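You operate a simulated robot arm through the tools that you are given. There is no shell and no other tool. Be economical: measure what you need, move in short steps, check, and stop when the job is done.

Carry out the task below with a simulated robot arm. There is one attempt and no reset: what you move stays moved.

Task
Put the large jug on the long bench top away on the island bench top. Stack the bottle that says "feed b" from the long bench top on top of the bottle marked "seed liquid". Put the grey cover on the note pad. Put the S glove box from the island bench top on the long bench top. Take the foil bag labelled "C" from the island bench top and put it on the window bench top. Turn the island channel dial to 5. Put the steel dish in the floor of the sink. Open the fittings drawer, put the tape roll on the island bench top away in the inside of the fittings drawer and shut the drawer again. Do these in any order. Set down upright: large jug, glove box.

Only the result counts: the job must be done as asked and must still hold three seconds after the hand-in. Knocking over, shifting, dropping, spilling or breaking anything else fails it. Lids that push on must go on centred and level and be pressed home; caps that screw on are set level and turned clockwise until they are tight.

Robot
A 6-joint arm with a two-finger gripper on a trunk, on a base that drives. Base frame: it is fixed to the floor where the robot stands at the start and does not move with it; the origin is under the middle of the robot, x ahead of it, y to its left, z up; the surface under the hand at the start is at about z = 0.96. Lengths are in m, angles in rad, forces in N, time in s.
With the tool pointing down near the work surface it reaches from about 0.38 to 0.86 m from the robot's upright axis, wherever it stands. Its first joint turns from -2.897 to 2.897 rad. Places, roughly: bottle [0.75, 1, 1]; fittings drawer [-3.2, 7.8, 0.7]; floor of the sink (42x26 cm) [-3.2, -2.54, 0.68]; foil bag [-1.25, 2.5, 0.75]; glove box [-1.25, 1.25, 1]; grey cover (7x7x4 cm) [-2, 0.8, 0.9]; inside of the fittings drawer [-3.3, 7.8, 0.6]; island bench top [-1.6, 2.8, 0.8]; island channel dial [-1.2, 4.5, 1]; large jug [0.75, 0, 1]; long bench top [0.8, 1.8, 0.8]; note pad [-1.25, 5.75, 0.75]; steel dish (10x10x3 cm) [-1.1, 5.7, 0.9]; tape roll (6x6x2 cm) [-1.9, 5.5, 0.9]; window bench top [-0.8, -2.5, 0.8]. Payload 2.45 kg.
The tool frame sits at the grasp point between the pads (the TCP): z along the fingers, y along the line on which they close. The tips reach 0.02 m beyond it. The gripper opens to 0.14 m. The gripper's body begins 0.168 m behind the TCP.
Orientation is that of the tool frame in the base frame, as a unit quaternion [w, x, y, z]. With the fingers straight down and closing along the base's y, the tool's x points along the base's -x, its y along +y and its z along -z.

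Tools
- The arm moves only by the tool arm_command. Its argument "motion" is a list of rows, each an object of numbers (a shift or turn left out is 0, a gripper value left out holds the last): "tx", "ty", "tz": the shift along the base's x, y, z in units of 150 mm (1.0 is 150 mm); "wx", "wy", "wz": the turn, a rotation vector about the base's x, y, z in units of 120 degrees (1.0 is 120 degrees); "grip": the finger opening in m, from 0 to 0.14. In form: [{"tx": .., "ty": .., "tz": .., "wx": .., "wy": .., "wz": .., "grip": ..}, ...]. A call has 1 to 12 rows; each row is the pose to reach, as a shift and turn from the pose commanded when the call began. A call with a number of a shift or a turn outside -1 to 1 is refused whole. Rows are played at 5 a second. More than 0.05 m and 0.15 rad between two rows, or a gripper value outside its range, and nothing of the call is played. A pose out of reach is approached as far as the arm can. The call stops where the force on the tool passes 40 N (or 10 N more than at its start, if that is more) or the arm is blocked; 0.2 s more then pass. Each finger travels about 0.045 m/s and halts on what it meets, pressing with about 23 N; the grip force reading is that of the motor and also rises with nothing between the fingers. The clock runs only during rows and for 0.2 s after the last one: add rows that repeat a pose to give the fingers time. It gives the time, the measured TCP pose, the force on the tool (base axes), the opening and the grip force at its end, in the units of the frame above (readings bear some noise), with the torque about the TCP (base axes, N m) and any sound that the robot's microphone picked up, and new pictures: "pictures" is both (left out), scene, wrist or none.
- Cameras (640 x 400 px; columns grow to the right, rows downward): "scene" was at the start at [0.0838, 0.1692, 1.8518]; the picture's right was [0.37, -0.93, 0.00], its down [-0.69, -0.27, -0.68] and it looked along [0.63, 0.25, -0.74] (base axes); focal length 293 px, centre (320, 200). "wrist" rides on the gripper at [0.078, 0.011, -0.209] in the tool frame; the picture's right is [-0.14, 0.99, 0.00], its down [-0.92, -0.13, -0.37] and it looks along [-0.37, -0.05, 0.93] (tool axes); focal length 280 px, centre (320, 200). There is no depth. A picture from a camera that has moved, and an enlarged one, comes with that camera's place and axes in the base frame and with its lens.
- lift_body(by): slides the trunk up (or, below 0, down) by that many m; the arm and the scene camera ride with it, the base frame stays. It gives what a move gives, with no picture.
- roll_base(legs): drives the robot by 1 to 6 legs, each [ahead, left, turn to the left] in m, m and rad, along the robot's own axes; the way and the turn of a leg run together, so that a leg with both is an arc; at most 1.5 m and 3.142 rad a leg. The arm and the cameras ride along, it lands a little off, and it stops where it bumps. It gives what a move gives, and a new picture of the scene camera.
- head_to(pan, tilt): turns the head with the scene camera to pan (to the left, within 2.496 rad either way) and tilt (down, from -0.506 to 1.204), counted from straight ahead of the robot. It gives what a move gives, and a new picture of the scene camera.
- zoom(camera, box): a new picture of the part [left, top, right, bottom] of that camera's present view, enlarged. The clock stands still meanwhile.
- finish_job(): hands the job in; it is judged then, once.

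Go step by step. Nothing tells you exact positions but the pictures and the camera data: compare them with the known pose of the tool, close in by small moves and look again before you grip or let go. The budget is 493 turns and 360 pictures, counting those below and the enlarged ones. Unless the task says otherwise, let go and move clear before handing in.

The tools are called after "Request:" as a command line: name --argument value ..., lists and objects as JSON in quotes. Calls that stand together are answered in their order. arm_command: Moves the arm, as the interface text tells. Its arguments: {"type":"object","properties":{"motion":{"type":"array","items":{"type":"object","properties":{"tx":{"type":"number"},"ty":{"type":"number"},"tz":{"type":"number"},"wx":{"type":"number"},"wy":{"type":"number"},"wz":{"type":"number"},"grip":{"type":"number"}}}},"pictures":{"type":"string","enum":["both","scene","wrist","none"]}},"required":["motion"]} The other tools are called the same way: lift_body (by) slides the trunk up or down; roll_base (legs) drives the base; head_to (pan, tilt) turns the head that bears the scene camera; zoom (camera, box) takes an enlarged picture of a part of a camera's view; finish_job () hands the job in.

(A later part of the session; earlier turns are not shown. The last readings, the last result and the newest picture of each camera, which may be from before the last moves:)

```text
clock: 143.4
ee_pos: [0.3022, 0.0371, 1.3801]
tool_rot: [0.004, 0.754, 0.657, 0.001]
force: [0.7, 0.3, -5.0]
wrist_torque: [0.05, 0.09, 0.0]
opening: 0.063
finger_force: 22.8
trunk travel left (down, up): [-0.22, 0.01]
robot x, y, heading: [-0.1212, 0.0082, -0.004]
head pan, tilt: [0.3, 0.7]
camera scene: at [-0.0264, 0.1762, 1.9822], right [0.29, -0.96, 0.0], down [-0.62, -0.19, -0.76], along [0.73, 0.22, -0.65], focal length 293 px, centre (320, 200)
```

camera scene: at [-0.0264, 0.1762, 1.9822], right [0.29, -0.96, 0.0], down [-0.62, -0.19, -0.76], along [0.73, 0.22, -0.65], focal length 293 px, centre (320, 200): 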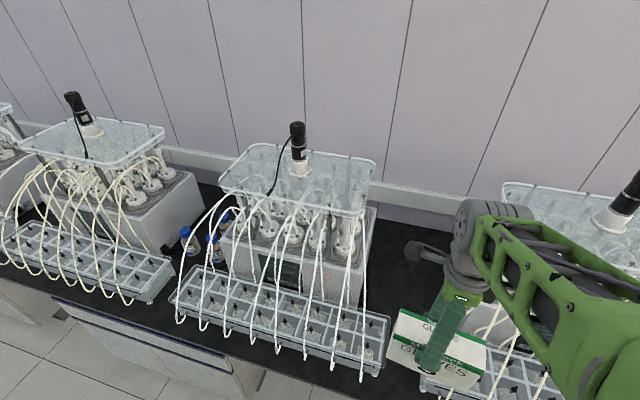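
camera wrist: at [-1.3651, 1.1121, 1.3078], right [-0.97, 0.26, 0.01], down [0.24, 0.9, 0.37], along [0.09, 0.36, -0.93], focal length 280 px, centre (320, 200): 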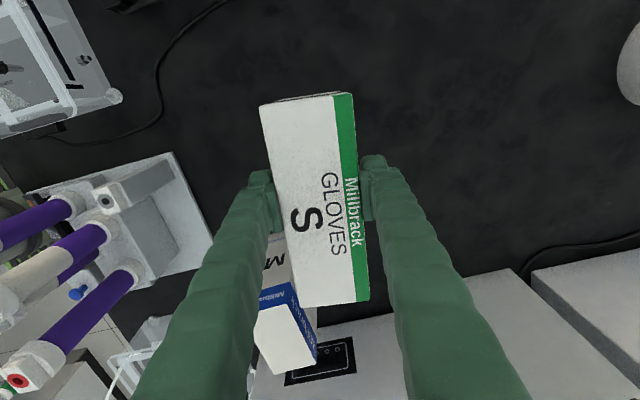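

Request:
arm_command --motion '[{"tx": 0.25}, {"tx": 0.5}, {"tx": 0.75}, {"tx": 1.0}, {"tx": 1.0}]' --pictures "none"

Request:
arm_command --motion '[{"tx": 0.25}, {"tx": 0.5}, {"tx": 0.75}, {"tx": 1.0}, {"tx": 1.0}]' --pictures "none"

Request:
arm_command --motion '[{"tx": 0.25, "ty": -0.05}, {"tx": 0.5, "ty": -0.1}, {"tx": 0.75, "ty": -0.1}, {"tx": 0.75, "ty": -0.1, "tz": -0.3}, {"tx": 0.75, "ty": -0.1, "tz": -0.6}, {"tx": 0.75, "ty": -0.1, "tz": -0.9}, {"tx": 0.75, "ty": -0.1, "tz": -0.9}]' --pictures "both"

```text
clock: 144.6
ee_pos: [0.4464, 0.0366, 1.383]
tool_rot: [0.003, 0.754, 0.656, 0.002]
force: [-0.5, 0.5, -4.2]
wrist_torque: [0.03, -0.03, 0.01]
opening: 0.0634
finger_force: 22.8
trunk travel left (down, up): [-0.22, 0.01]
robot x, y, heading: [-0.1196, 0.0123, -0.011]
head pan, tilt: [0.3, 0.7]
```

```text
clock: 145.8
ee_pos: [0.5997, 0.0357, 1.3818]
tool_rot: [0.004, 0.753, 0.657, 0.002]
force: [0.2, -0.4, -2.7]
wrist_torque: [0.05, -0.06, 0.0]
opening: 0.0632
finger_force: 23.0
trunk travel left (down, up): [-0.22, 0.01]
robot x, y, heading: [-0.1219, 0.0095, -0.008]
head pan, tilt: [0.3, 0.7]
```

```text
clock: 147.4
ee_pos: [0.7153, 0.0238, 1.2427]
tool_rot: [0.004, 0.754, 0.657, 0.002]
force: [-0.4, 0.0, -3.3]
wrist_torque: [0.03, -0.04, -0.01]
opening: 0.0632
finger_force: 22.8
out of reach, approached as far as the arm can: row 3
trunk travel left (down, up): [-0.22, 0.01]
robot x, y, heading: [-0.122, 0.0131, -0.003]
head pan, tilt: [0.3, 0.7]
camera scene: at [-0.0294, 0.1762, 1.9824], right [0.29, -0.96, 0.0], down [-0.62, -0.19, -0.77], along [0.73, 0.22, -0.64], focal length 293 px, centre (320, 200)
camera wrist: at [0.7343, 0.1008, 1.4531], right [0.96, -0.27, 0.01], down [-0.26, -0.89, 0.37], along [-0.09, -0.36, -0.93], focal length 280 px, centre (320, 200)
```

scene: 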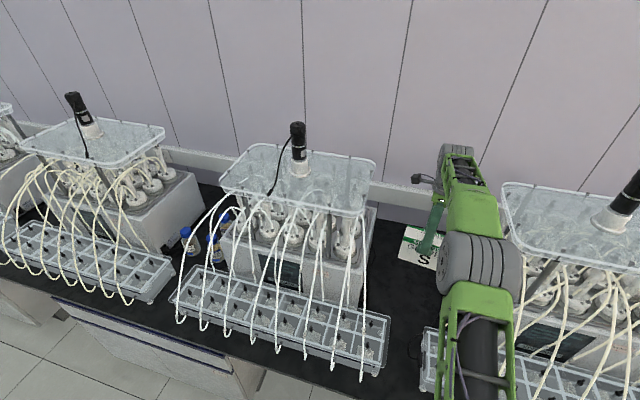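
wrist: 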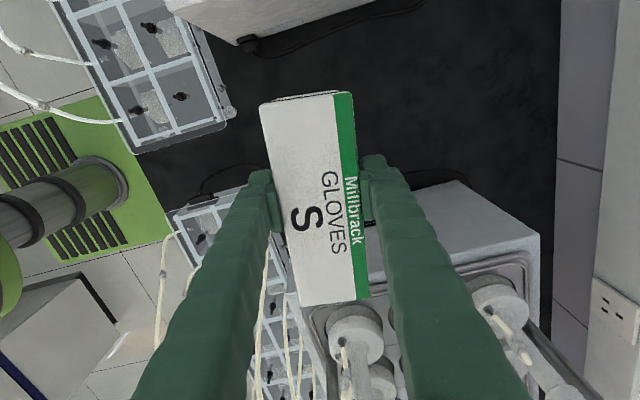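

Request:
arm_command --motion '[{"ty": 0.13, "tz": -0.2}, {"ty": 0.13, "tz": -0.5}, {"ty": 0.13, "tz": -0.8}, {"ty": 0.13, "tz": -1.0}, {"ty": 0.13, "tz": -1.0}]' --pictures "none"

Request:
arm_command --motion '[{"tz": -0.3}, {"tz": -0.6}, {"tz": -0.75}, {"tz": -0.85}, {"tz": -0.9}, {"tz": -0.95}, {"tz": -1.0}]' --pictures "both"

```text
clock: 148.6
ee_pos: [0.713, 0.0394, 1.0968]
tool_rot: [0.003, 0.753, 0.657, 0.002]
force: [-0.2, -0.1, -4.0]
wrist_torque: [0.03, -0.02, 0.0]
opening: 0.0632
finger_force: 23.0
trunk travel left (down, up): [-0.22, 0.01]
robot x, y, heading: [-0.124, 0.0111, -0.008]
head pan, tilt: [0.3, 0.7]
```

```text
clock: 150.2
ee_pos: [0.7125, 0.0413, 0.9483]
tool_rot: [0.004, 0.753, 0.658, 0.003]
force: [-2.2, 2.8, 7.5]
wrist_torque: [-0.78, 0.1, -0.25]
opening: 0.0636
finger_force: 22.7
trunk travel left (down, up): [-0.22, 0.01]
robot x, y, heading: [-0.1226, 0.0091, -0.005]
head pan, tilt: [0.3, 0.7]
camera scene: at [-0.0303, 0.1766, 1.9826], right [0.29, -0.96, 0.0], down [-0.62, -0.19, -0.77], along [0.73, 0.22, -0.64], focal length 293 px, centre (320, 200)
camera wrist: at [0.7319, 0.1184, 1.1591], right [0.96, -0.27, 0.01], down [-0.26, -0.89, 0.37], along [-0.09, -0.36, -0.93], focal length 280 px, centre (320, 200)
```

scene: 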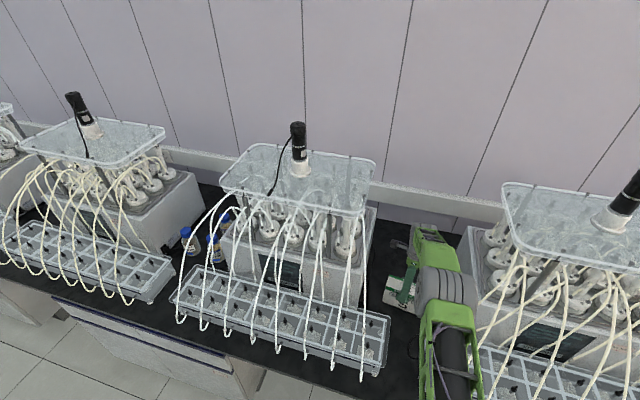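
wrist: 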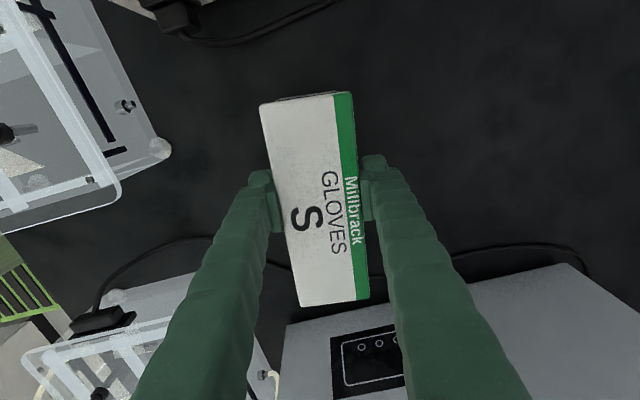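

Contact felt at the same height as at pickup. I let go and rise.

Request:
arm_command --motion '[{"grip": 0.075}, {"grip": 0.09}, {"grip": 0.1}, {"grip": 0.1}, {"tz": 0.2}, {"tz": 0.5}, {"tz": 0.8}, {"tz": 1.0}, {"tz": 1.0}]' --pictures "wrist"

Request:
arm_command --motion '[{"tz": 0.25}, {"tz": 0.5}, {"tz": 0.75}, {"tz": 1.0}, {"tz": 1.0, "tx": -0.3}, {"tz": 1.0, "tx": -0.6}, {"tz": 1.0, "tx": -0.9}, {"tz": 1.0, "tx": -0.9}]' --pictures "none"

Request:
arm_command --motion '[{"tx": -0.3, "tz": 0.1}, {"tx": -0.6, "tz": 0.2}, {"tx": -0.9, "tz": 0.3}, {"tx": -1.0, "tz": 0.4}, {"tx": -1.0, "tz": 0.4}]' --pictures "scene"

```text
clock: 152.2
ee_pos: [0.7171, 0.0401, 1.098]
tool_rot: [0.004, 0.753, 0.658, 0.001]
force: [0.5, 0.3, 1.0]
wrist_torque: [0.0, 0.0, 0.03]
opening: 0.1002
finger_force: 0.1
trunk travel left (down, up): [-0.22, 0.01]
robot x, y, heading: [-0.1205, 0.0119, -0.009]
head pan, tilt: [0.3, 0.7]
camera wrist: at [0.7362, 0.1167, 1.3087], right [0.96, -0.27, 0.01], down [-0.25, -0.89, 0.37], along [-0.09, -0.36, -0.93], focal length 280 px, centre (320, 200)
```

wrist: 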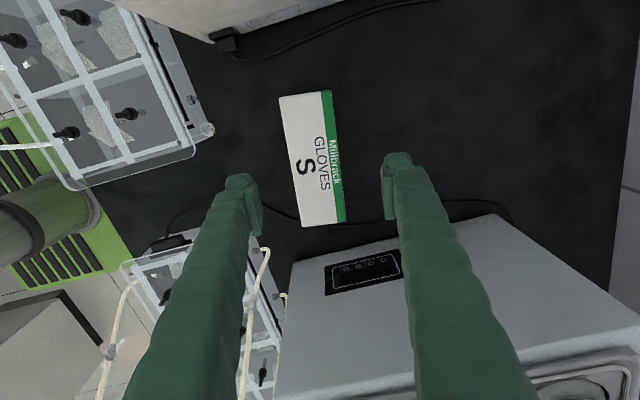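

```text
clock: 154.0
ee_pos: [0.5813, 0.0366, 1.244]
tool_rot: [0.004, 0.754, 0.656, 0.002]
force: [0.6, 0.3, 0.0]
wrist_torque: [0.01, 0.07, -0.01]
opening: 0.1
finger_force: 0.0
trunk travel left (down, up): [-0.22, 0.01]
robot x, y, heading: [-0.1182, 0.0129, -0.009]
head pan, tilt: [0.3, 0.7]
```

```text
clock: 155.2
ee_pos: [0.4299, 0.0415, 1.305]
tool_rot: [0.004, 0.753, 0.658, 0.002]
force: [0.9, -0.4, 0.5]
wrist_torque: [-0.04, -0.03, -0.01]
opening: 0.1
finger_force: 0.0
trunk travel left (down, up): [-0.22, 0.01]
robot x, y, heading: [-0.124, 0.0118, -0.012]
head pan, tilt: [0.3, 0.7]
camera scene: at [-0.0286, 0.1763, 1.9823], right [0.29, -0.96, 0.0], down [-0.62, -0.19, -0.76], along [0.73, 0.22, -0.64], focal length 293 px, centre (320, 200)
```

scene: 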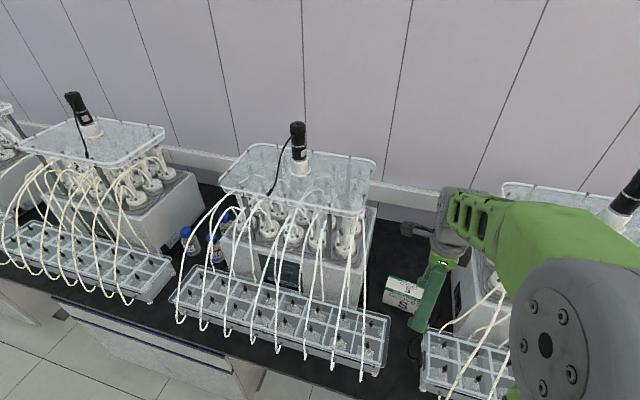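

The glove box stands upright on the long bench. Next the bottles: I slide left to look at them closely.

Request:
arm_command --motion '[{"tx": -0.2, "tz": 0.2}, {"tx": -0.4, "tz": 0.4}, {"tx": -0.4, "tz": 0.4}]' --pictures "none"

Request:
roll_base --legs '[[0, 0.72, 0.01]]'

Request:
zoom --camera "scene" --box '[260, 160, 460, 290]'

```text
clock: 156.0
ee_pos: [0.3712, 0.0415, 1.3668]
tool_rot: [0.003, 0.754, 0.657, 0.002]
force: [0.1, -0.6, -0.6]
wrist_torque: [0.01, 0.01, -0.02]
opening: 0.1002
finger_force: 0.0
trunk travel left (down, up): [-0.22, 0.01]
robot x, y, heading: [-0.1234, 0.0116, -0.01]
head pan, tilt: [0.3, 0.7]
```

```text
clock: 162.9
ee_pos: [0.363, 0.7884, 1.3673]
tool_rot: [0.003, 0.743, 0.669, 0.001]
force: [1.0, 0.7, 0.0]
wrist_torque: [-0.02, 0.0, -0.02]
opening: 0.0998
finger_force: 0.2
trunk travel left (down, up): [-0.22, 0.01]
robot x, y, heading: [-0.1287, 0.7435, 0.028]
head pan, tilt: [0.3, 0.7]
camera scene: at [-0.0397, 0.911, 1.9823], right [0.32, -0.95, 0.0], down [-0.61, -0.2, -0.76], along [0.73, 0.24, -0.64], focal length 293 px, centre (320, 200)
```

scene: 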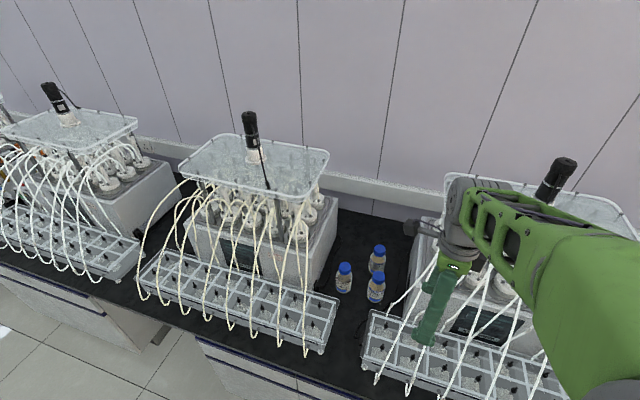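

```text
3.08 times, centred on (360, 225) of scene
camera zoom: at [-0.0397, 0.911, 1.9823], right [0.32, -0.95, 0.0], down [-0.61, -0.2, -0.76], along [0.73, 0.24, -0.64], focal length 901 px, centre (197, 123)
```

zoom: 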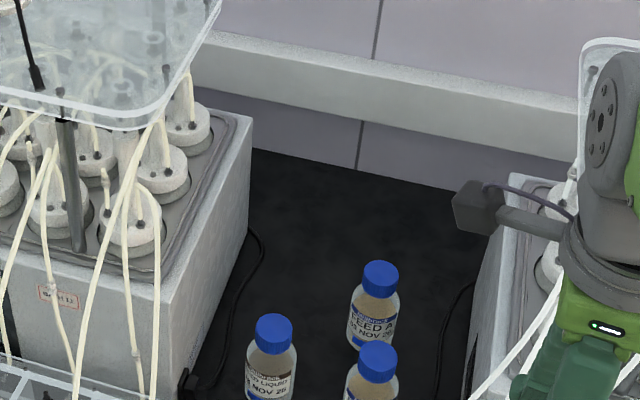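

Request:
zoom --camera "scene" --box '[310, 230, 430, 310]'

```text
5.00 times, centred on (370, 270) of scene
camera zoom: at [-0.0397, 0.911, 1.9823], right [0.32, -0.95, 0.0], down [-0.61, -0.2, -0.76], along [0.73, 0.24, -0.64], focal length 1463 px, centre (70, -150)
```

zoom: 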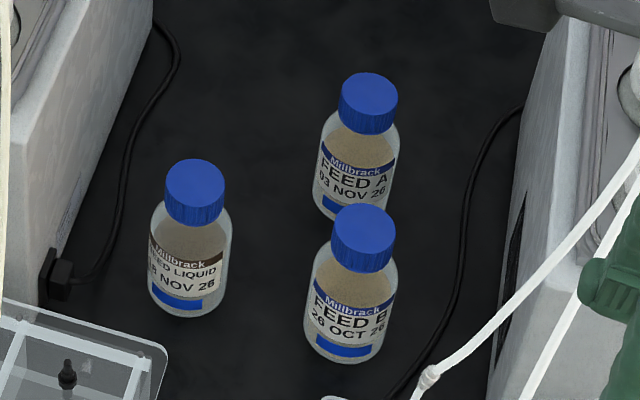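

Seed liquid stands at about (0.68, 1.04), feed B at (0.68, 0.91), feed A behind at (0.81, 0.93). I move closer and bring the hand over feed B, closing along x.

Request:
roll_base --legs '[[0.1, 0, -0.028]]'

Request:
arm_command --motion '[{"tx": 0.25, "ty": 0.2, "wz": 0.03}, {"tx": 0.5, "ty": 0.4, "wz": 0.04}, {"tx": 0.75, "ty": 0.6, "wz": 0.04}, {"tx": 1.0, "ty": 0.75, "wz": 0.04}, {"tx": 1.0, "ty": 0.75, "wz": 0.04}]' --pictures "wrist"

```text
clock: 164.0
ee_pos: [0.4604, 0.7763, 1.3672]
tool_rot: [0.003, 0.752, 0.659, 0.002]
force: [-0.3, -0.1, -0.6]
wrist_torque: [0.02, 0.08, -0.01]
opening: 0.0999
finger_force: 0.1
trunk travel left (down, up): [-0.22, 0.01]
robot x, y, heading: [-0.032, 0.7469, -0.002]
head pan, tilt: [0.3, 0.7]
camera scene: at [0.0622, 0.9093, 1.9823], right [0.29, -0.96, 0.0], down [-0.62, -0.19, -0.76], along [0.73, 0.22, -0.64], focal length 293 px, centre (320, 200)
```

scene: 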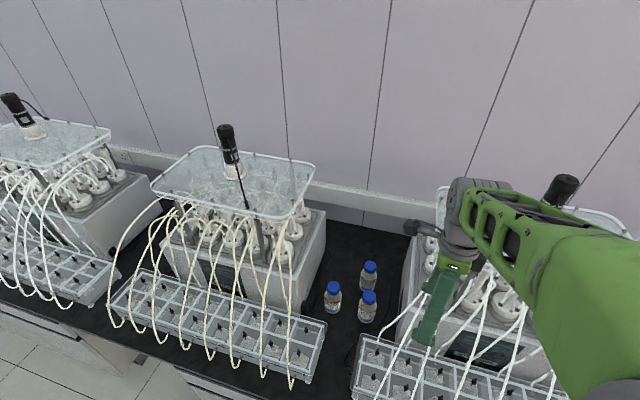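

```text
clock: 165.2
ee_pos: [0.6093, 0.8846, 1.3697]
tool_rot: [0.003, 0.724, 0.689, 0.002]
force: [0.5, 0.7, -1.1]
wrist_torque: [-0.01, -0.05, -0.06]
opening: 0.0999
finger_force: 0.1
trunk travel left (down, up): [-0.22, 0.01]
robot x, y, heading: [-0.0347, 0.7442, -0.001]
head pan, tilt: [0.3, 0.7]
camera wrist: at [0.6222, 0.9628, 1.5804], right [0.98, -0.19, 0.01], down [-0.18, -0.91, 0.37], along [-0.06, -0.36, -0.93], focal length 280 px, centre (320, 200)
```

wrist: 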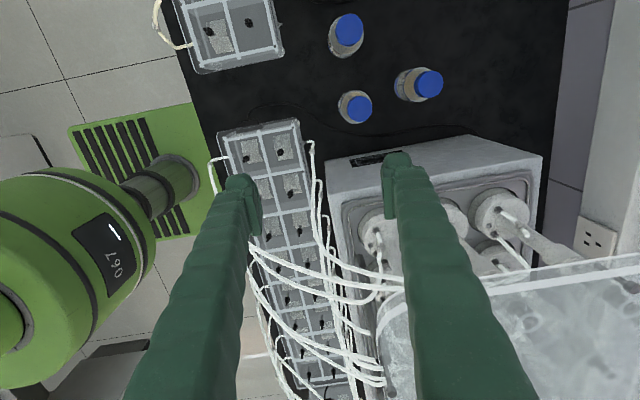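

Request:
arm_command --motion '[{"tx": 0.2, "ty": 0.1, "tz": -0.1}, {"tx": 0.4, "ty": 0.18, "tz": -0.25}, {"tx": 0.51, "ty": 0.19, "tz": -0.5}, {"tx": 0.51, "ty": 0.19, "tz": -0.8}, {"tx": 0.51, "ty": 0.19, "tz": -1.0}, {"tx": 0.51, "ty": 0.19, "tz": -1.0}]' --pictures "wrist"

```text
clock: 166.6
ee_pos: [0.6869, 0.9151, 1.2176]
tool_rot: [0.005, 0.724, 0.69, 0.002]
force: [0.6, 0.4, 0.1]
wrist_torque: [-0.02, -0.05, 0.0]
opening: 0.1001
finger_force: 0.0
trunk travel left (down, up): [-0.22, 0.01]
robot x, y, heading: [-0.0303, 0.7431, -0.004]
head pan, tilt: [0.3, 0.7]
camera wrist: at [0.6996, 0.994, 1.4284], right [0.98, -0.18, 0.01], down [-0.17, -0.91, 0.37], along [-0.06, -0.36, -0.93], focal length 280 px, centre (320, 200)
```

wrist: 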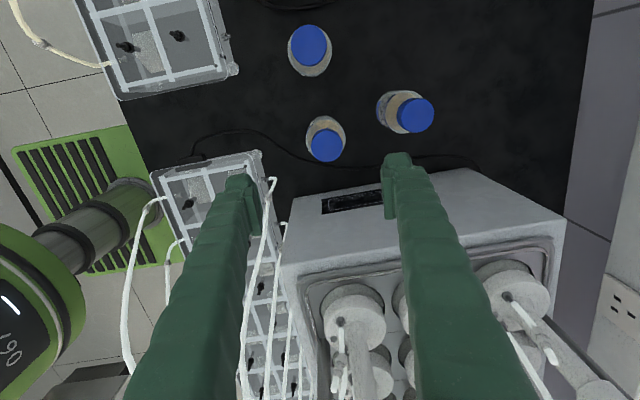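

Request:
arm_command --motion '[{"tx": 0.05, "ty": 0.03, "tz": -0.25}, {"tx": 0.05, "ty": 0.03, "tz": -0.5}, {"tx": 0.05, "ty": 0.03, "tz": -0.75}, {"tx": 0.05, "ty": 0.03, "tz": -1.0}, {"tx": 0.05, "ty": 0.03, "tz": -1.0}]' --pictures "wrist"

```text
clock: 167.8
ee_pos: [0.6936, 0.9178, 1.0678]
tool_rot: [0.003, 0.724, 0.69, 0.002]
force: [-0.2, 0.4, 0.3]
wrist_torque: [0.02, -0.04, -0.03]
opening: 0.0999
finger_force: 0.0
trunk travel left (down, up): [-0.22, 0.01]
robot x, y, heading: [-0.0325, 0.744, -0.004]
head pan, tilt: [0.3, 0.7]
camera wrist: at [0.7067, 0.996, 1.279], right [0.98, -0.19, 0.01], down [-0.17, -0.91, 0.37], along [-0.06, -0.36, -0.93], focal length 280 px, centre (320, 200)
```

wrist: 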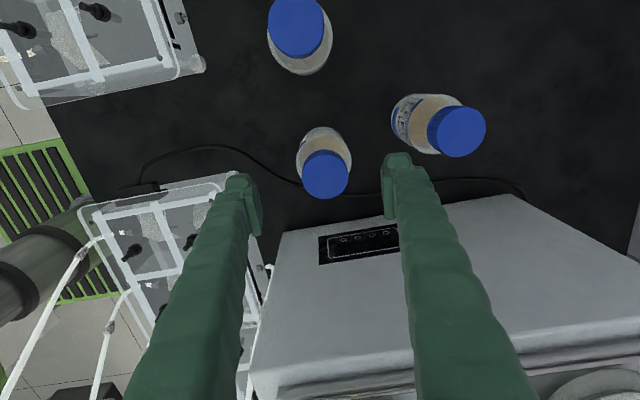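

Request:
arm_command --motion '[{"tx": 0.033, "tz": -0.3}, {"tx": 0.033, "tz": -0.6}, {"tx": 0.033, "tz": -0.92}, {"tx": 0.033, "tz": -0.92}, {"tx": 0.033, "tz": -0.92, "grip": 0.085}, {"tx": 0.033, "tz": -0.92, "grip": 0.07}, {"tx": 0.033, "tz": -0.92, "grip": 0.055}, {"tx": 0.033, "tz": -0.92, "grip": 0.055}, {"tx": 0.033, "tz": -0.92, "grip": 0.055}]' --pictures "wrist"

```text
clock: 169.8
ee_pos: [0.7001, 0.9211, 0.9312]
tool_rot: [0.003, 0.725, 0.689, 0.001]
force: [-0.7, -0.7, 1.7]
wrist_torque: [0.0, 0.0, 0.03]
opening: 0.0705
finger_force: 22.9
trunk travel left (down, up): [-0.22, 0.01]
robot x, y, heading: [-0.0313, 0.7445, -0.003]
head pan, tilt: [0.3, 0.7]
camera wrist: at [0.7133, 0.9995, 1.1405], right [0.98, -0.19, 0.01], down [-0.17, -0.91, 0.37], along [-0.06, -0.36, -0.93], focal length 280 px, centre (320, 200)
```

wrist: 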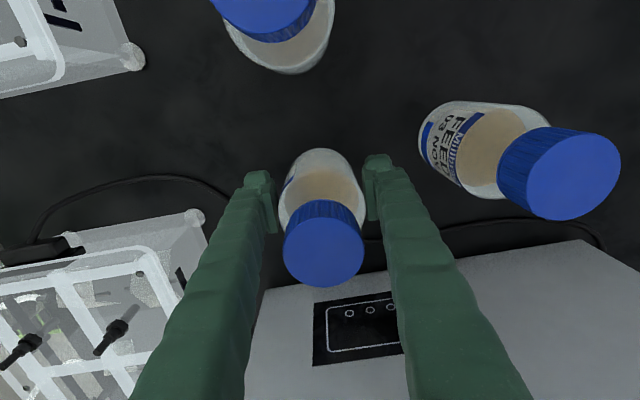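

Feed B is held (opening 0.07). I lift it and re-measure the seed bottle's cap.

Request:
arm_command --motion '[{"tz": 0.15}, {"tz": 0.4}, {"tz": 0.7}, {"tz": 1.0}, {"tz": 1.0}]' --pictures "none"

Request:
arm_command --motion '[{"tz": 0.25}, {"tz": 0.5}, {"tz": 0.5}]' --pictures "both"

Request:
zoom --camera "scene" --box '[300, 230, 440, 340]'

```text
clock: 171.0
ee_pos: [0.701, 0.921, 1.0792]
tool_rot: [0.003, 0.724, 0.689, 0.001]
force: [0.4, 0.1, -4.2]
wrist_torque: [0.04, 0.03, 0.0]
opening: 0.0705
finger_force: 23.1
trunk travel left (down, up): [-0.22, 0.01]
robot x, y, heading: [-0.039, 0.7457, -0.007]
head pan, tilt: [0.3, 0.7]
```

```text
clock: 171.8
ee_pos: [0.7016, 0.9217, 1.1547]
tool_rot: [0.003, 0.725, 0.689, 0.002]
force: [-0.1, 0.7, -3.7]
wrist_torque: [0.03, -0.02, 0.0]
opening: 0.0707
finger_force: 23.1
trunk travel left (down, up): [-0.22, 0.01]
robot x, y, heading: [-0.0329, 0.7478, -0.005]
head pan, tilt: [0.3, 0.7]
camera scene: at [0.061, 0.9096, 1.9822], right [0.29, -0.96, 0.0], down [-0.62, -0.19, -0.76], along [0.73, 0.22, -0.64], focal length 293 px, centre (320, 200)
camera wrist: at [0.7147, 1.0, 1.3641], right [0.98, -0.19, 0.01], down [-0.17, -0.91, 0.37], along [-0.06, -0.36, -0.93], focal length 280 px, centre (320, 200)
```

scene: 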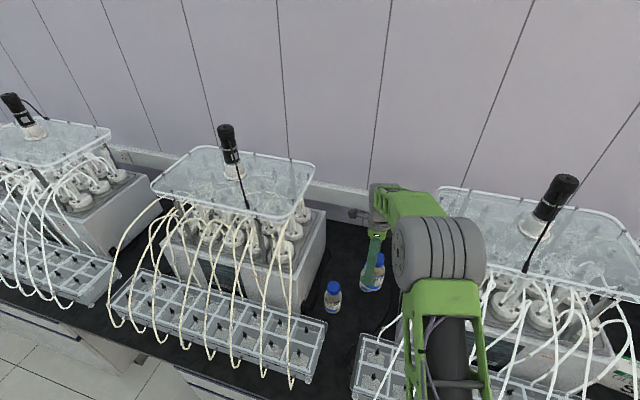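
wrist: 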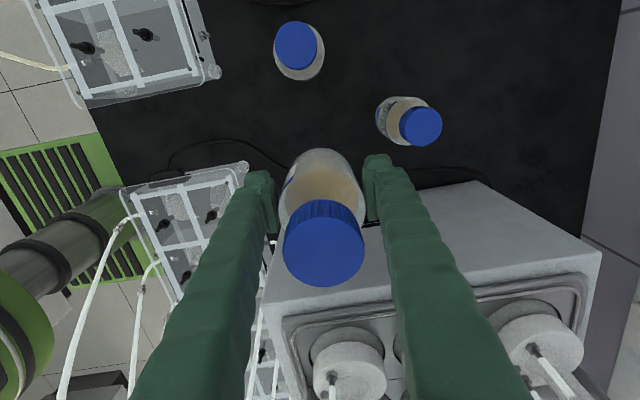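

```text
3.64 times, centred on (370, 285) of scene
camera zoom: at [0.061, 0.9096, 1.9822], right [0.29, -0.96, 0.0], down [-0.62, -0.19, -0.76], along [0.73, 0.22, -0.64], focal length 1064 px, centre (138, -109)
```

zoom: 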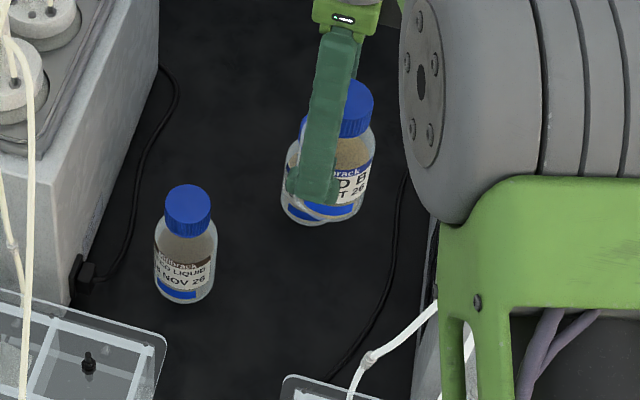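

Request:
arm_command --motion '[{"ty": 0.25}, {"ty": 0.5}, {"ty": 0.75, "tx": -0.02}, {"ty": 0.825, "tx": -0.02}, {"ty": 0.825, "tx": -0.02, "tz": -0.25}, {"ty": 0.825, "tx": -0.02, "tz": -0.5}, {"ty": 0.825, "tx": -0.02, "tz": -0.5}]' --pictures "wrist"

Request:
zoom --camera "scene" --box '[290, 230, 410, 340]'

```text
clock: 173.4
ee_pos: [0.6959, 1.0467, 1.0779]
tool_rot: [0.003, 0.724, 0.69, 0.003]
force: [0.8, 0.9, -0.6]
wrist_torque: [-0.02, 0.0, -0.03]
opening: 0.0707
finger_force: 23.3
trunk travel left (down, up): [-0.22, 0.01]
robot x, y, heading: [-0.0315, 0.7439, -0.005]
head pan, tilt: [0.3, 0.7]
camera wrist: at [0.7087, 1.1255, 1.2884], right [0.98, -0.19, 0.01], down [-0.18, -0.91, 0.37], along [-0.06, -0.36, -0.93], focal length 280 px, centre (320, 200)
```

wrist: 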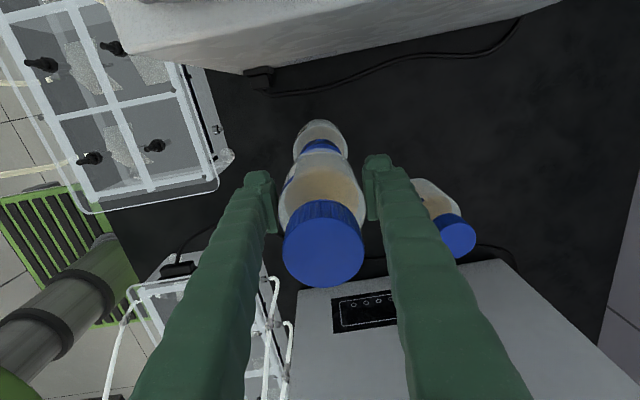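

```text
3.64 times, centred on (350, 285) of scene
camera zoom: at [0.0602, 0.9095, 1.9824], right [0.29, -0.96, 0.0], down [-0.62, -0.19, -0.76], along [0.73, 0.22, -0.64], focal length 1064 px, centre (211, -109)
```

zoom: 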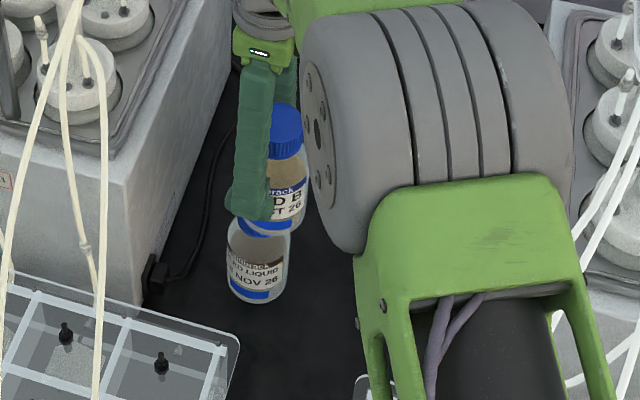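

Request:
arm_command --motion '[{"tz": -0.08}, {"tz": -0.13}, {"tz": -0.13}]' --pictures "none"

Request:
arm_command --motion '[{"tz": -0.02}, {"tz": -0.03}, {"tz": -0.03}]' --pictures "none"

```text
clock: 174.2
ee_pos: [0.6947, 1.0484, 1.0586]
tool_rot: [0.003, 0.724, 0.69, 0.002]
force: [2.7, -0.8, 15.1]
wrist_torque: [-0.12, -0.06, 0.02]
opening: 0.0742
finger_force: 23.2
trunk travel left (down, up): [-0.22, 0.01]
robot x, y, heading: [-0.0322, 0.742, -0.005]
head pan, tilt: [0.3, 0.7]
```

```text
clock: 175.0
ee_pos: [0.6948, 1.0454, 1.0544]
tool_rot: [0.004, 0.724, 0.689, 0.003]
force: [3.3, 0.4, 17.6]
wrist_torque: [-0.2, 0.07, 0.04]
opening: 0.0742
finger_force: 22.9
trunk travel left (down, up): [-0.22, 0.01]
robot x, y, heading: [-0.0324, 0.7437, -0.004]
head pan, tilt: [0.3, 0.7]
```

Request:
arm_command --motion '[{"tz": 0.02}, {"tz": 0.02}]' --pictures "wrist"

Request:
zoom --camera "scene" --box '[300, 240, 380, 320]'

```text
clock: 175.6
ee_pos: [0.6942, 1.0456, 1.0556]
tool_rot: [0.002, 0.724, 0.689, 0.001]
force: [-0.2, -0.3, -4.3]
wrist_torque: [0.08, 0.01, -0.01]
opening: 0.0741
finger_force: 23.0
trunk travel left (down, up): [-0.22, 0.01]
robot x, y, heading: [-0.0322, 0.7426, -0.004]
head pan, tilt: [0.3, 0.7]
camera wrist: at [0.7084, 1.1239, 1.2665], right [0.98, -0.19, 0.01], down [-0.17, -0.91, 0.37], along [-0.06, -0.36, -0.93], focal length 280 px, centre (320, 200)
```

wrist: 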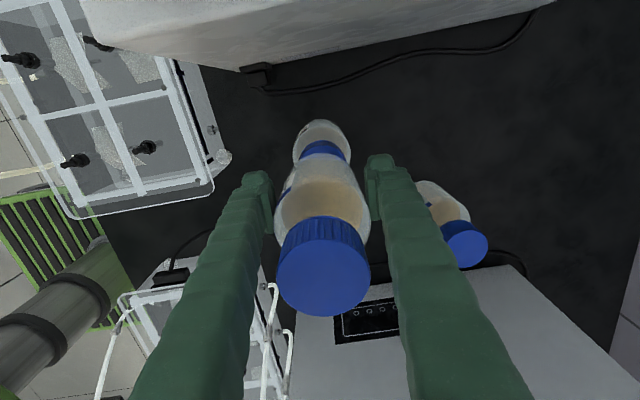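

```text
5.00 times, centred on (340, 280) of scene
camera zoom: at [0.0605, 0.9096, 1.9822], right [0.29, -0.96, 0.0], down [-0.62, -0.19, -0.76], along [0.73, 0.22, -0.64], focal length 1463 px, centre (220, -200)
```

zoom: 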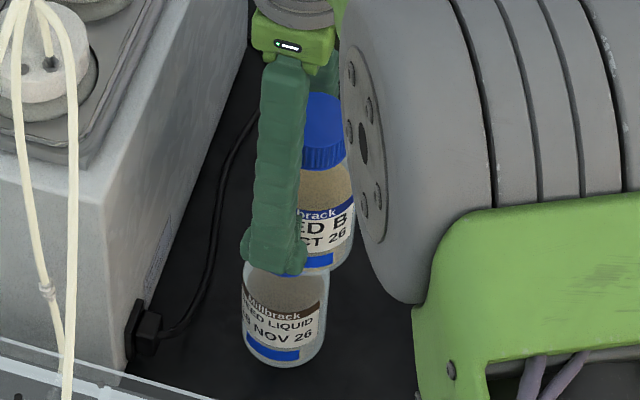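

Request:
zoom --camera "wrist" --box '[240, 100, 400, 330]'

```text
1.74 times, centred on (320, 215) of wrist
camera zoom: at [0.7084, 1.1239, 1.2665], right [0.98, -0.19, 0.01], down [-0.17, -0.91, 0.37], along [-0.06, -0.36, -0.93], focal length 488 px, centre (320, 174)
```

zoom: 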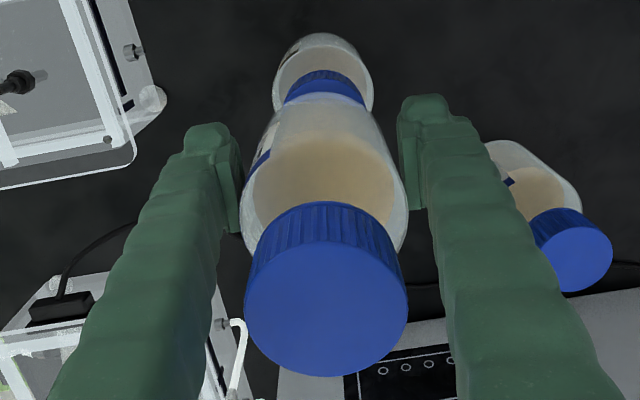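

Feed B sits about 2 cm short of the seed cap's centre in y. I rise a bit, shift +y and look again.

Request:
arm_command --motion '[{"tz": 0.1}, {"tz": 0.1, "ty": 0.145}, {"tz": 0.1, "ty": 0.145}, {"tz": 0.1, "ty": 0.145}]' --pictures "none"

Request:
zoom --camera "wrist" --box '[240, 80, 400, 330]'

Request:
zoom --camera "scene" --box '[300, 240, 380, 320]'

```text
clock: 176.6
ee_pos: [0.696, 1.0669, 1.0721]
tool_rot: [0.003, 0.724, 0.689, 0.002]
force: [0.5, -0.8, -3.5]
wrist_torque: [0.07, 0.01, -0.03]
opening: 0.0742
finger_force: 23.2
trunk travel left (down, up): [-0.22, 0.01]
robot x, y, heading: [-0.0307, 0.748, -0.007]
head pan, tilt: [0.3, 0.7]
```

```text
1.60 times, centred on (320, 205) of wrist
camera zoom: at [0.7093, 1.1457, 1.2827], right [0.98, -0.19, 0.01], down [-0.17, -0.91, 0.37], along [-0.06, -0.36, -0.93], focal length 449 px, centre (320, 192)
```

zoom: 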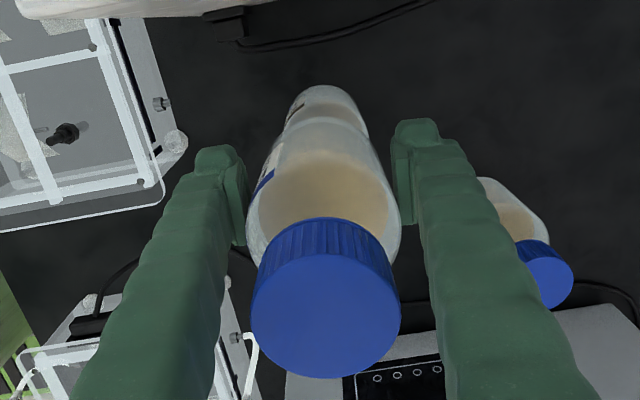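

```text
5.00 times, centred on (340, 280) of scene
camera zoom: at [0.0606, 0.9101, 1.9822], right [0.29, -0.96, 0.0], down [-0.62, -0.19, -0.76], along [0.73, 0.22, -0.64], focal length 1463 px, centre (220, -200)
```

zoom: 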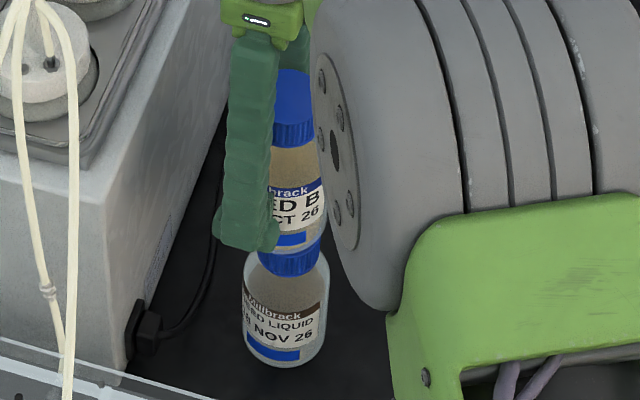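

Now about 6 mm too far; I correct and lower gently.

Request:
arm_command --motion '[{"ty": -0.04}, {"ty": -0.04, "tz": -0.05}, {"ty": -0.04, "tz": -0.1}, {"ty": -0.04, "tz": -0.1}]' --pictures "none"

Request:
arm_command --motion '[{"tz": -0.01}, {"tz": -0.015}, {"tz": -0.015}]' --pictures "none"

Request:
zoom --camera "scene" --box '[300, 240, 380, 320]'

Request:
zoom --camera "wrist" --box '[240, 80, 400, 330]'

```text
clock: 177.6
ee_pos: [0.6976, 1.0605, 1.0584]
tool_rot: [0.004, 0.724, 0.69, 0.002]
force: [0.1, 0.5, -4.9]
wrist_torque: [0.06, -0.01, 0.01]
opening: 0.0741
finger_force: 23.3
trunk travel left (down, up): [-0.22, 0.01]
robot x, y, heading: [-0.0286, 0.7428, -0.006]
head pan, tilt: [0.3, 0.7]
```

```text
clock: 178.4
ee_pos: [0.6968, 1.0624, 1.0559]
tool_rot: [0.003, 0.724, 0.69, 0.001]
force: [-0.9, -1.0, -3.6]
wrist_torque: [0.02, -0.03, 0.03]
opening: 0.074
finger_force: 23.2
trunk travel left (down, up): [-0.22, 0.01]
robot x, y, heading: [-0.0305, 0.7438, -0.005]
head pan, tilt: [0.3, 0.7]
```

```text
5.00 times, centred on (340, 280) of scene
camera zoom: at [0.0604, 0.9096, 1.9823], right [0.29, -0.96, 0.0], down [-0.62, -0.19, -0.76], along [0.73, 0.22, -0.64], focal length 1463 px, centre (220, -200)
```

zoom: 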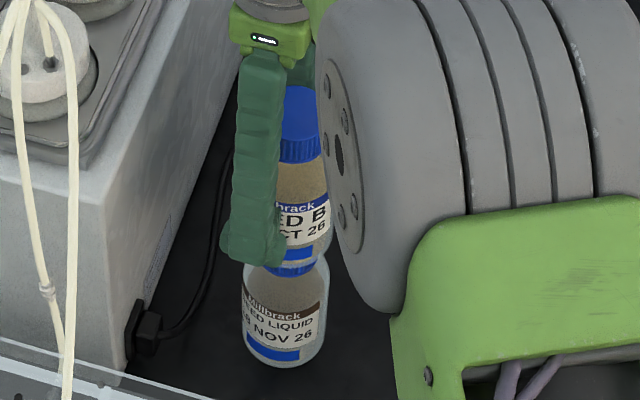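

```text
1.60 times, centred on (320, 205) of wrist
camera zoom: at [0.7096, 1.1398, 1.2663], right [0.98, -0.19, 0.01], down [-0.17, -0.91, 0.37], along [-0.06, -0.36, -0.93], focal length 449 px, centre (320, 192)
```

zoom: 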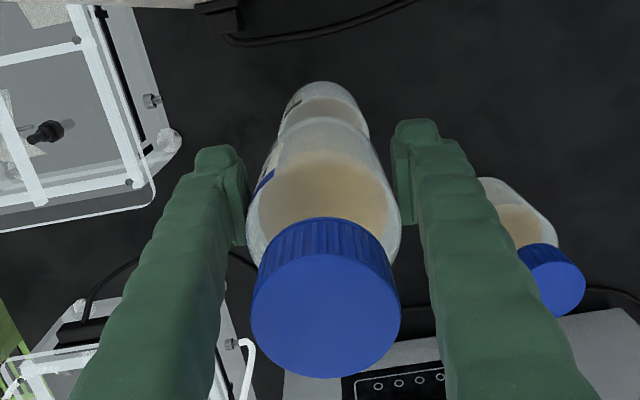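

Request:
arm_command --motion '[{"tz": -0.015}, {"tz": -0.03}, {"tz": -0.03}]' --pictures "none"

Request:
arm_command --motion '[{"tz": -0.015}, {"tz": -0.03}, {"tz": -0.03}]' --pictures "none"

```text
clock: 179.2
ee_pos: [0.6979, 1.063, 1.0532]
tool_rot: [0.004, 0.724, 0.69, 0.005]
force: [2.6, -0.1, 17.9]
wrist_torque: [-0.3, 0.04, 0.17]
opening: 0.0741
finger_force: 23.0
trunk travel left (down, up): [-0.22, 0.01]
robot x, y, heading: [-0.0372, 0.7441, -0.002]
head pan, tilt: [0.3, 0.7]
```

```text
clock: 180.0
ee_pos: [0.695, 1.0615, 1.0475]
tool_rot: [0.004, 0.724, 0.69, 0.003]
force: [3.3, 0.3, 16.2]
wrist_torque: [-0.16, 0.08, 0.09]
opening: 0.0738
finger_force: 23.1
trunk travel left (down, up): [-0.22, 0.01]
robot x, y, heading: [-0.0307, 0.7449, -0.003]
head pan, tilt: [0.3, 0.7]
```

Request:
zoom --camera "wrist" --box '[240, 80, 400, 330]'

Request:
zoom --camera "scene" --box '[300, 240, 380, 320]'

```text
1.60 times, centred on (320, 205) of wrist
camera zoom: at [0.7072, 1.1394, 1.2583], right [0.98, -0.19, 0.01], down [-0.18, -0.91, 0.37], along [-0.06, -0.36, -0.93], focal length 449 px, centre (320, 192)
```

zoom: 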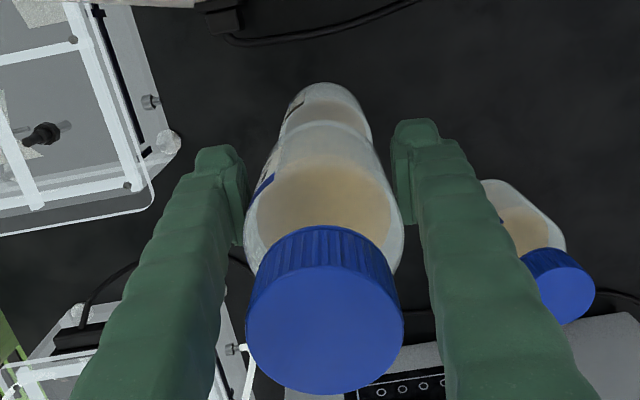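

```text
5.00 times, centred on (340, 280) of scene
camera zoom: at [0.0587, 0.9087, 1.9825], right [0.29, -0.96, 0.0], down [-0.62, -0.19, -0.77], along [0.73, 0.22, -0.64], focal length 1463 px, centre (220, -200)
```

zoom: 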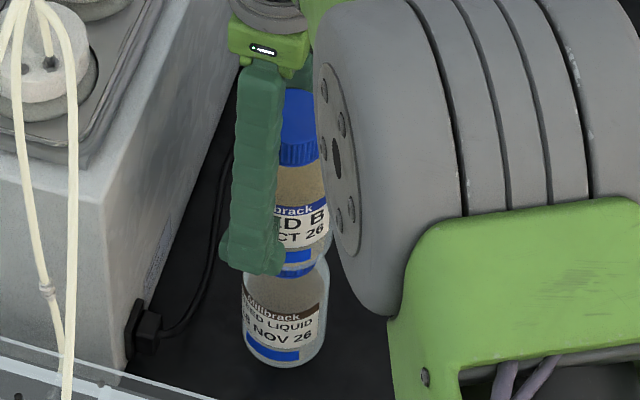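

Request:
arm_command --motion '[{"tz": 0.01}, {"tz": 0.01, "grip": 0.076}, {"tz": 0.01, "grip": 0.08}, {"tz": 0.01, "grip": 0.08}]' --pictures "none"

Request:
zoom --camera "wrist" --box '[240, 80, 400, 330]'

Request:
zoom --camera "scene" --box '[300, 240, 380, 320]'

```text
clock: 181.0
ee_pos: [0.6945, 1.0613, 1.0483]
tool_rot: [0.003, 0.724, 0.69, 0.002]
force: [0.6, -0.3, 0.3]
wrist_torque: [-0.01, 0.0, 0.03]
opening: 0.0805
finger_force: 0.4
trunk travel left (down, up): [-0.22, 0.01]
robot x, y, heading: [-0.0315, 0.7451, -0.006]
head pan, tilt: [0.3, 0.7]
```

```text
1.60 times, centred on (320, 205) of wrist
camera zoom: at [0.7076, 1.1399, 1.2586], right [0.98, -0.19, 0.01], down [-0.17, -0.91, 0.37], along [-0.06, -0.36, -0.93], focal length 449 px, centre (320, 192)
```

zoom: 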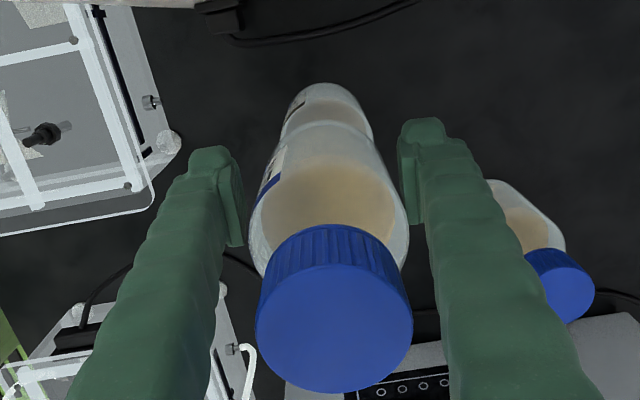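

```text
5.00 times, centred on (340, 280) of scene
camera zoom: at [0.06, 0.9094, 1.9823], right [0.29, -0.96, 0.0], down [-0.62, -0.19, -0.77], along [0.73, 0.22, -0.64], focal length 1463 px, centre (220, -200)
```

zoom: 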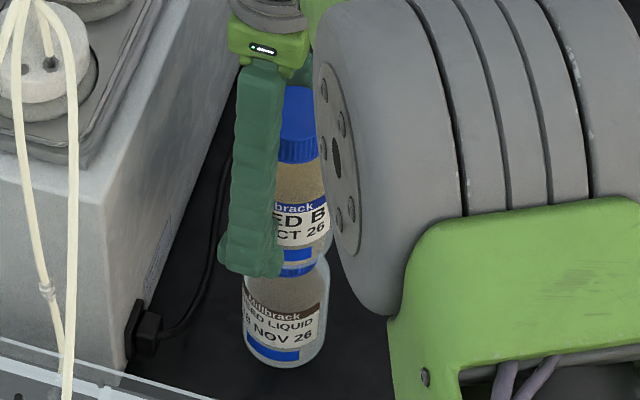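

Request:
arm_command --motion '[{"grip": 0.085}, {"grip": 0.09}, {"grip": 0.095}, {"grip": 0.095}]' --pictures "none"

Request:
zoom --camera "wrist" --box '[240, 80, 400, 330]'

```text
clock: 182.0
ee_pos: [0.6938, 1.0615, 1.0479]
tool_rot: [0.003, 0.724, 0.689, 0.002]
force: [-1.1, 0.1, -0.2]
wrist_torque: [-0.02, 0.03, -0.02]
opening: 0.0951
finger_force: 0.0
trunk travel left (down, up): [-0.22, 0.01]
robot x, y, heading: [-0.0316, 0.7449, -0.0]
head pan, tilt: [0.3, 0.7]
```

```text
1.60 times, centred on (320, 205) of wrist
camera zoom: at [0.7077, 1.14, 1.2588], right [0.98, -0.19, 0.01], down [-0.17, -0.91, 0.37], along [-0.06, -0.36, -0.93], focal length 449 px, centre (320, 192)
```

zoom: 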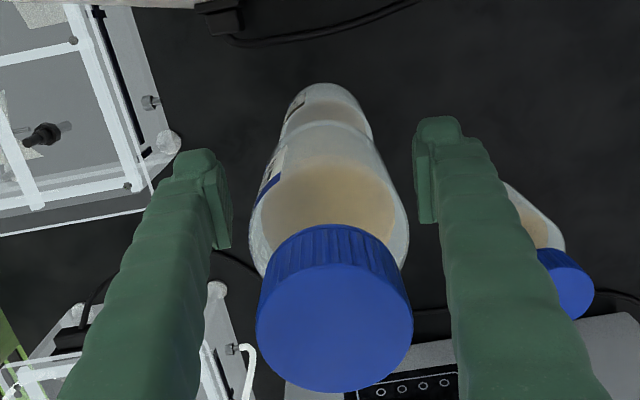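

The bottle stands on its own. I raise straight up and clear.

Request:
arm_command --motion '[{"tz": 0.15}, {"tz": 0.4}, {"tz": 0.7}, {"tz": 1.0}, {"tz": 1.0}]' --pictures "none"

Request:
arm_command --motion '[{"tz": 0.3}, {"tz": 0.6}, {"tz": 0.9}, {"tz": 0.95, "tx": -0.25}, {"tz": 0.95, "tx": -0.55}, {"tz": 0.95, "tx": -0.85}, {"tz": 0.95, "tx": -1.0}, {"tz": 0.95, "tx": -1.0}]' --pictures "none"

Request:
arm_command --motion '[{"tx": -0.3}, {"tx": -0.6}, {"tx": -0.75}, {"tx": -0.75}]' --pictures "scene"

Request:
zoom --camera "scene" --box '[290, 230, 410, 320]'

```text
clock: 183.2
ee_pos: [0.6958, 1.0616, 1.197]
tool_rot: [0.003, 0.725, 0.689, 0.001]
force: [0.1, -0.8, -1.0]
wrist_torque: [0.02, -0.01, 0.02]
opening: 0.0955
finger_force: 0.1
trunk travel left (down, up): [-0.22, 0.01]
robot x, y, heading: [-0.0332, 0.7422, -0.005]
head pan, tilt: [0.3, 0.7]
```

```text
clock: 185.0
ee_pos: [0.5418, 1.0628, 1.3408]
tool_rot: [0.003, 0.724, 0.69, 0.002]
force: [-0.8, -0.6, -0.2]
wrist_torque: [0.02, 0.0, 0.0]
opening: 0.0954
finger_force: 0.1
trunk travel left (down, up): [-0.22, 0.01]
robot x, y, heading: [-0.033, 0.7436, -0.007]
head pan, tilt: [0.3, 0.7]
```

```text
clock: 186.0
ee_pos: [0.4325, 1.0637, 1.3399]
tool_rot: [0.003, 0.724, 0.69, 0.002]
force: [-0.4, 0.4, 0.2]
wrist_torque: [-0.02, 0.06, -0.02]
opening: 0.095
finger_force: 0.0
trunk travel left (down, up): [-0.22, 0.01]
robot x, y, heading: [-0.0285, 0.7441, -0.005]
head pan, tilt: [0.3, 0.7]
camera scene: at [0.0609, 0.9098, 1.9822], right [0.29, -0.96, 0.0], down [-0.62, -0.19, -0.76], along [0.73, 0.22, -0.64], focal length 293 px, centre (320, 200)
```

scene: 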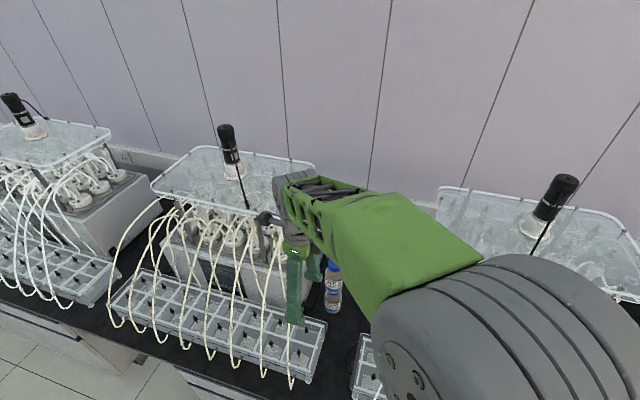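

```text
4.44 times, centred on (350, 275) of scene
camera zoom: at [0.0609, 0.9098, 1.9822], right [0.29, -0.96, 0.0], down [-0.62, -0.19, -0.76], along [0.73, 0.22, -0.64], focal length 1301 px, centre (187, -133)
```

zoom: 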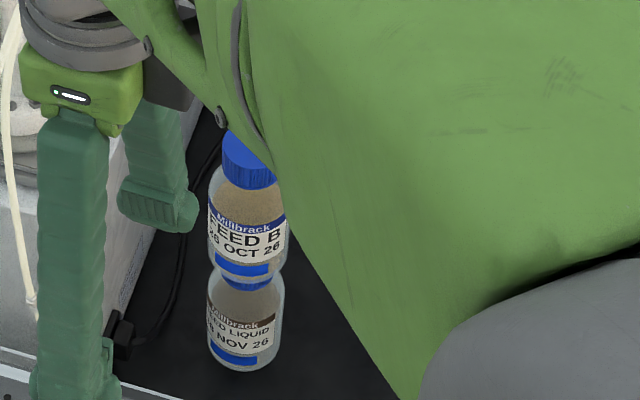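

Stacked well. Next, foil bag C at the island near y=2.5. I back off, turn around and drive there.

Request:
roll_base --legs '[[-0.18, 0, 0], [0, 0, 1.57], [0, 0, 1.57], [0, -1.0, 0], [0, -0.8, 0]]'

Request:
head_to --pan 0.4 --tilt 0.7

```text
clock: 210.5
ee_pos: [-0.552, 2.2301, 1.3406]
tool_rot: [-0.001, -0.663, 0.749, 0.002]
force: [0.1, -0.3, 0.0]
wrist_torque: [0.01, 0.02, 0.04]
opening: 0.095
finger_force: 0.0
trunk travel left (down, up): [-0.22, 0.01]
robot x, y, heading: [-0.0659, 2.512, 3.069]
head pan, tilt: [0.3, 0.7]
camera scene: at [-0.1698, 2.3563, 1.9824], right [-0.22, 0.97, 0.0], down [0.63, 0.14, -0.76], along [-0.75, -0.17, -0.64], focal length 293 px, centre (320, 200)
```

scene: 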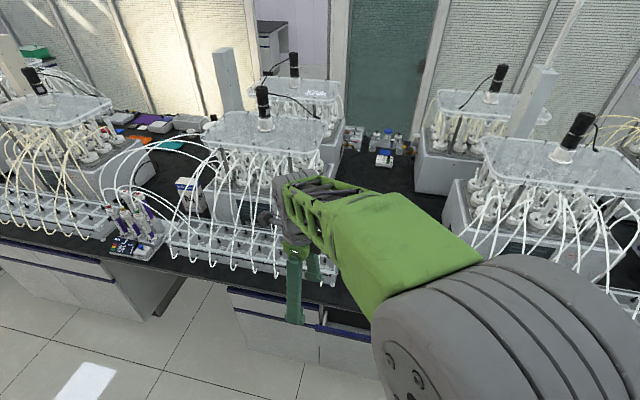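

```text
clock: 211.2
ee_pos: [-0.552, 2.2294, 1.3407]
tool_rot: [-0.002, -0.663, 0.749, 0.004]
force: [0.6, 0.4, 0.3]
wrist_torque: [0.02, 0.01, -0.02]
opening: 0.0952
finger_force: 0.1
trunk travel left (down, up): [-0.22, 0.01]
robot x, y, heading: [-0.0674, 2.5143, 3.059]
head pan, tilt: [0.4, 0.7]
camera scene: at [-0.1675, 2.3479, 1.9823], right [-0.32, 0.95, 0.0], down [0.61, 0.2, -0.76], along [-0.73, -0.24, -0.64], focal length 293 px, centre (320, 200)
```

scene: 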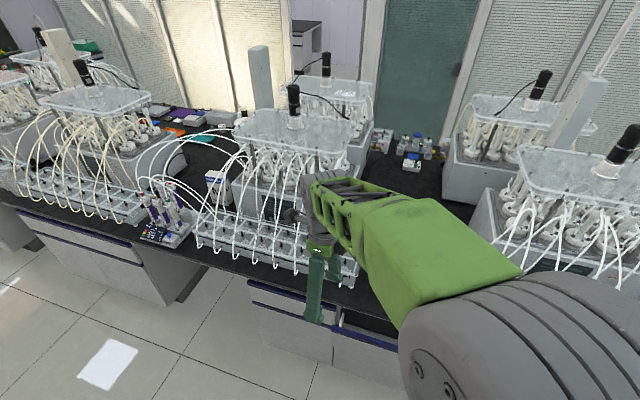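

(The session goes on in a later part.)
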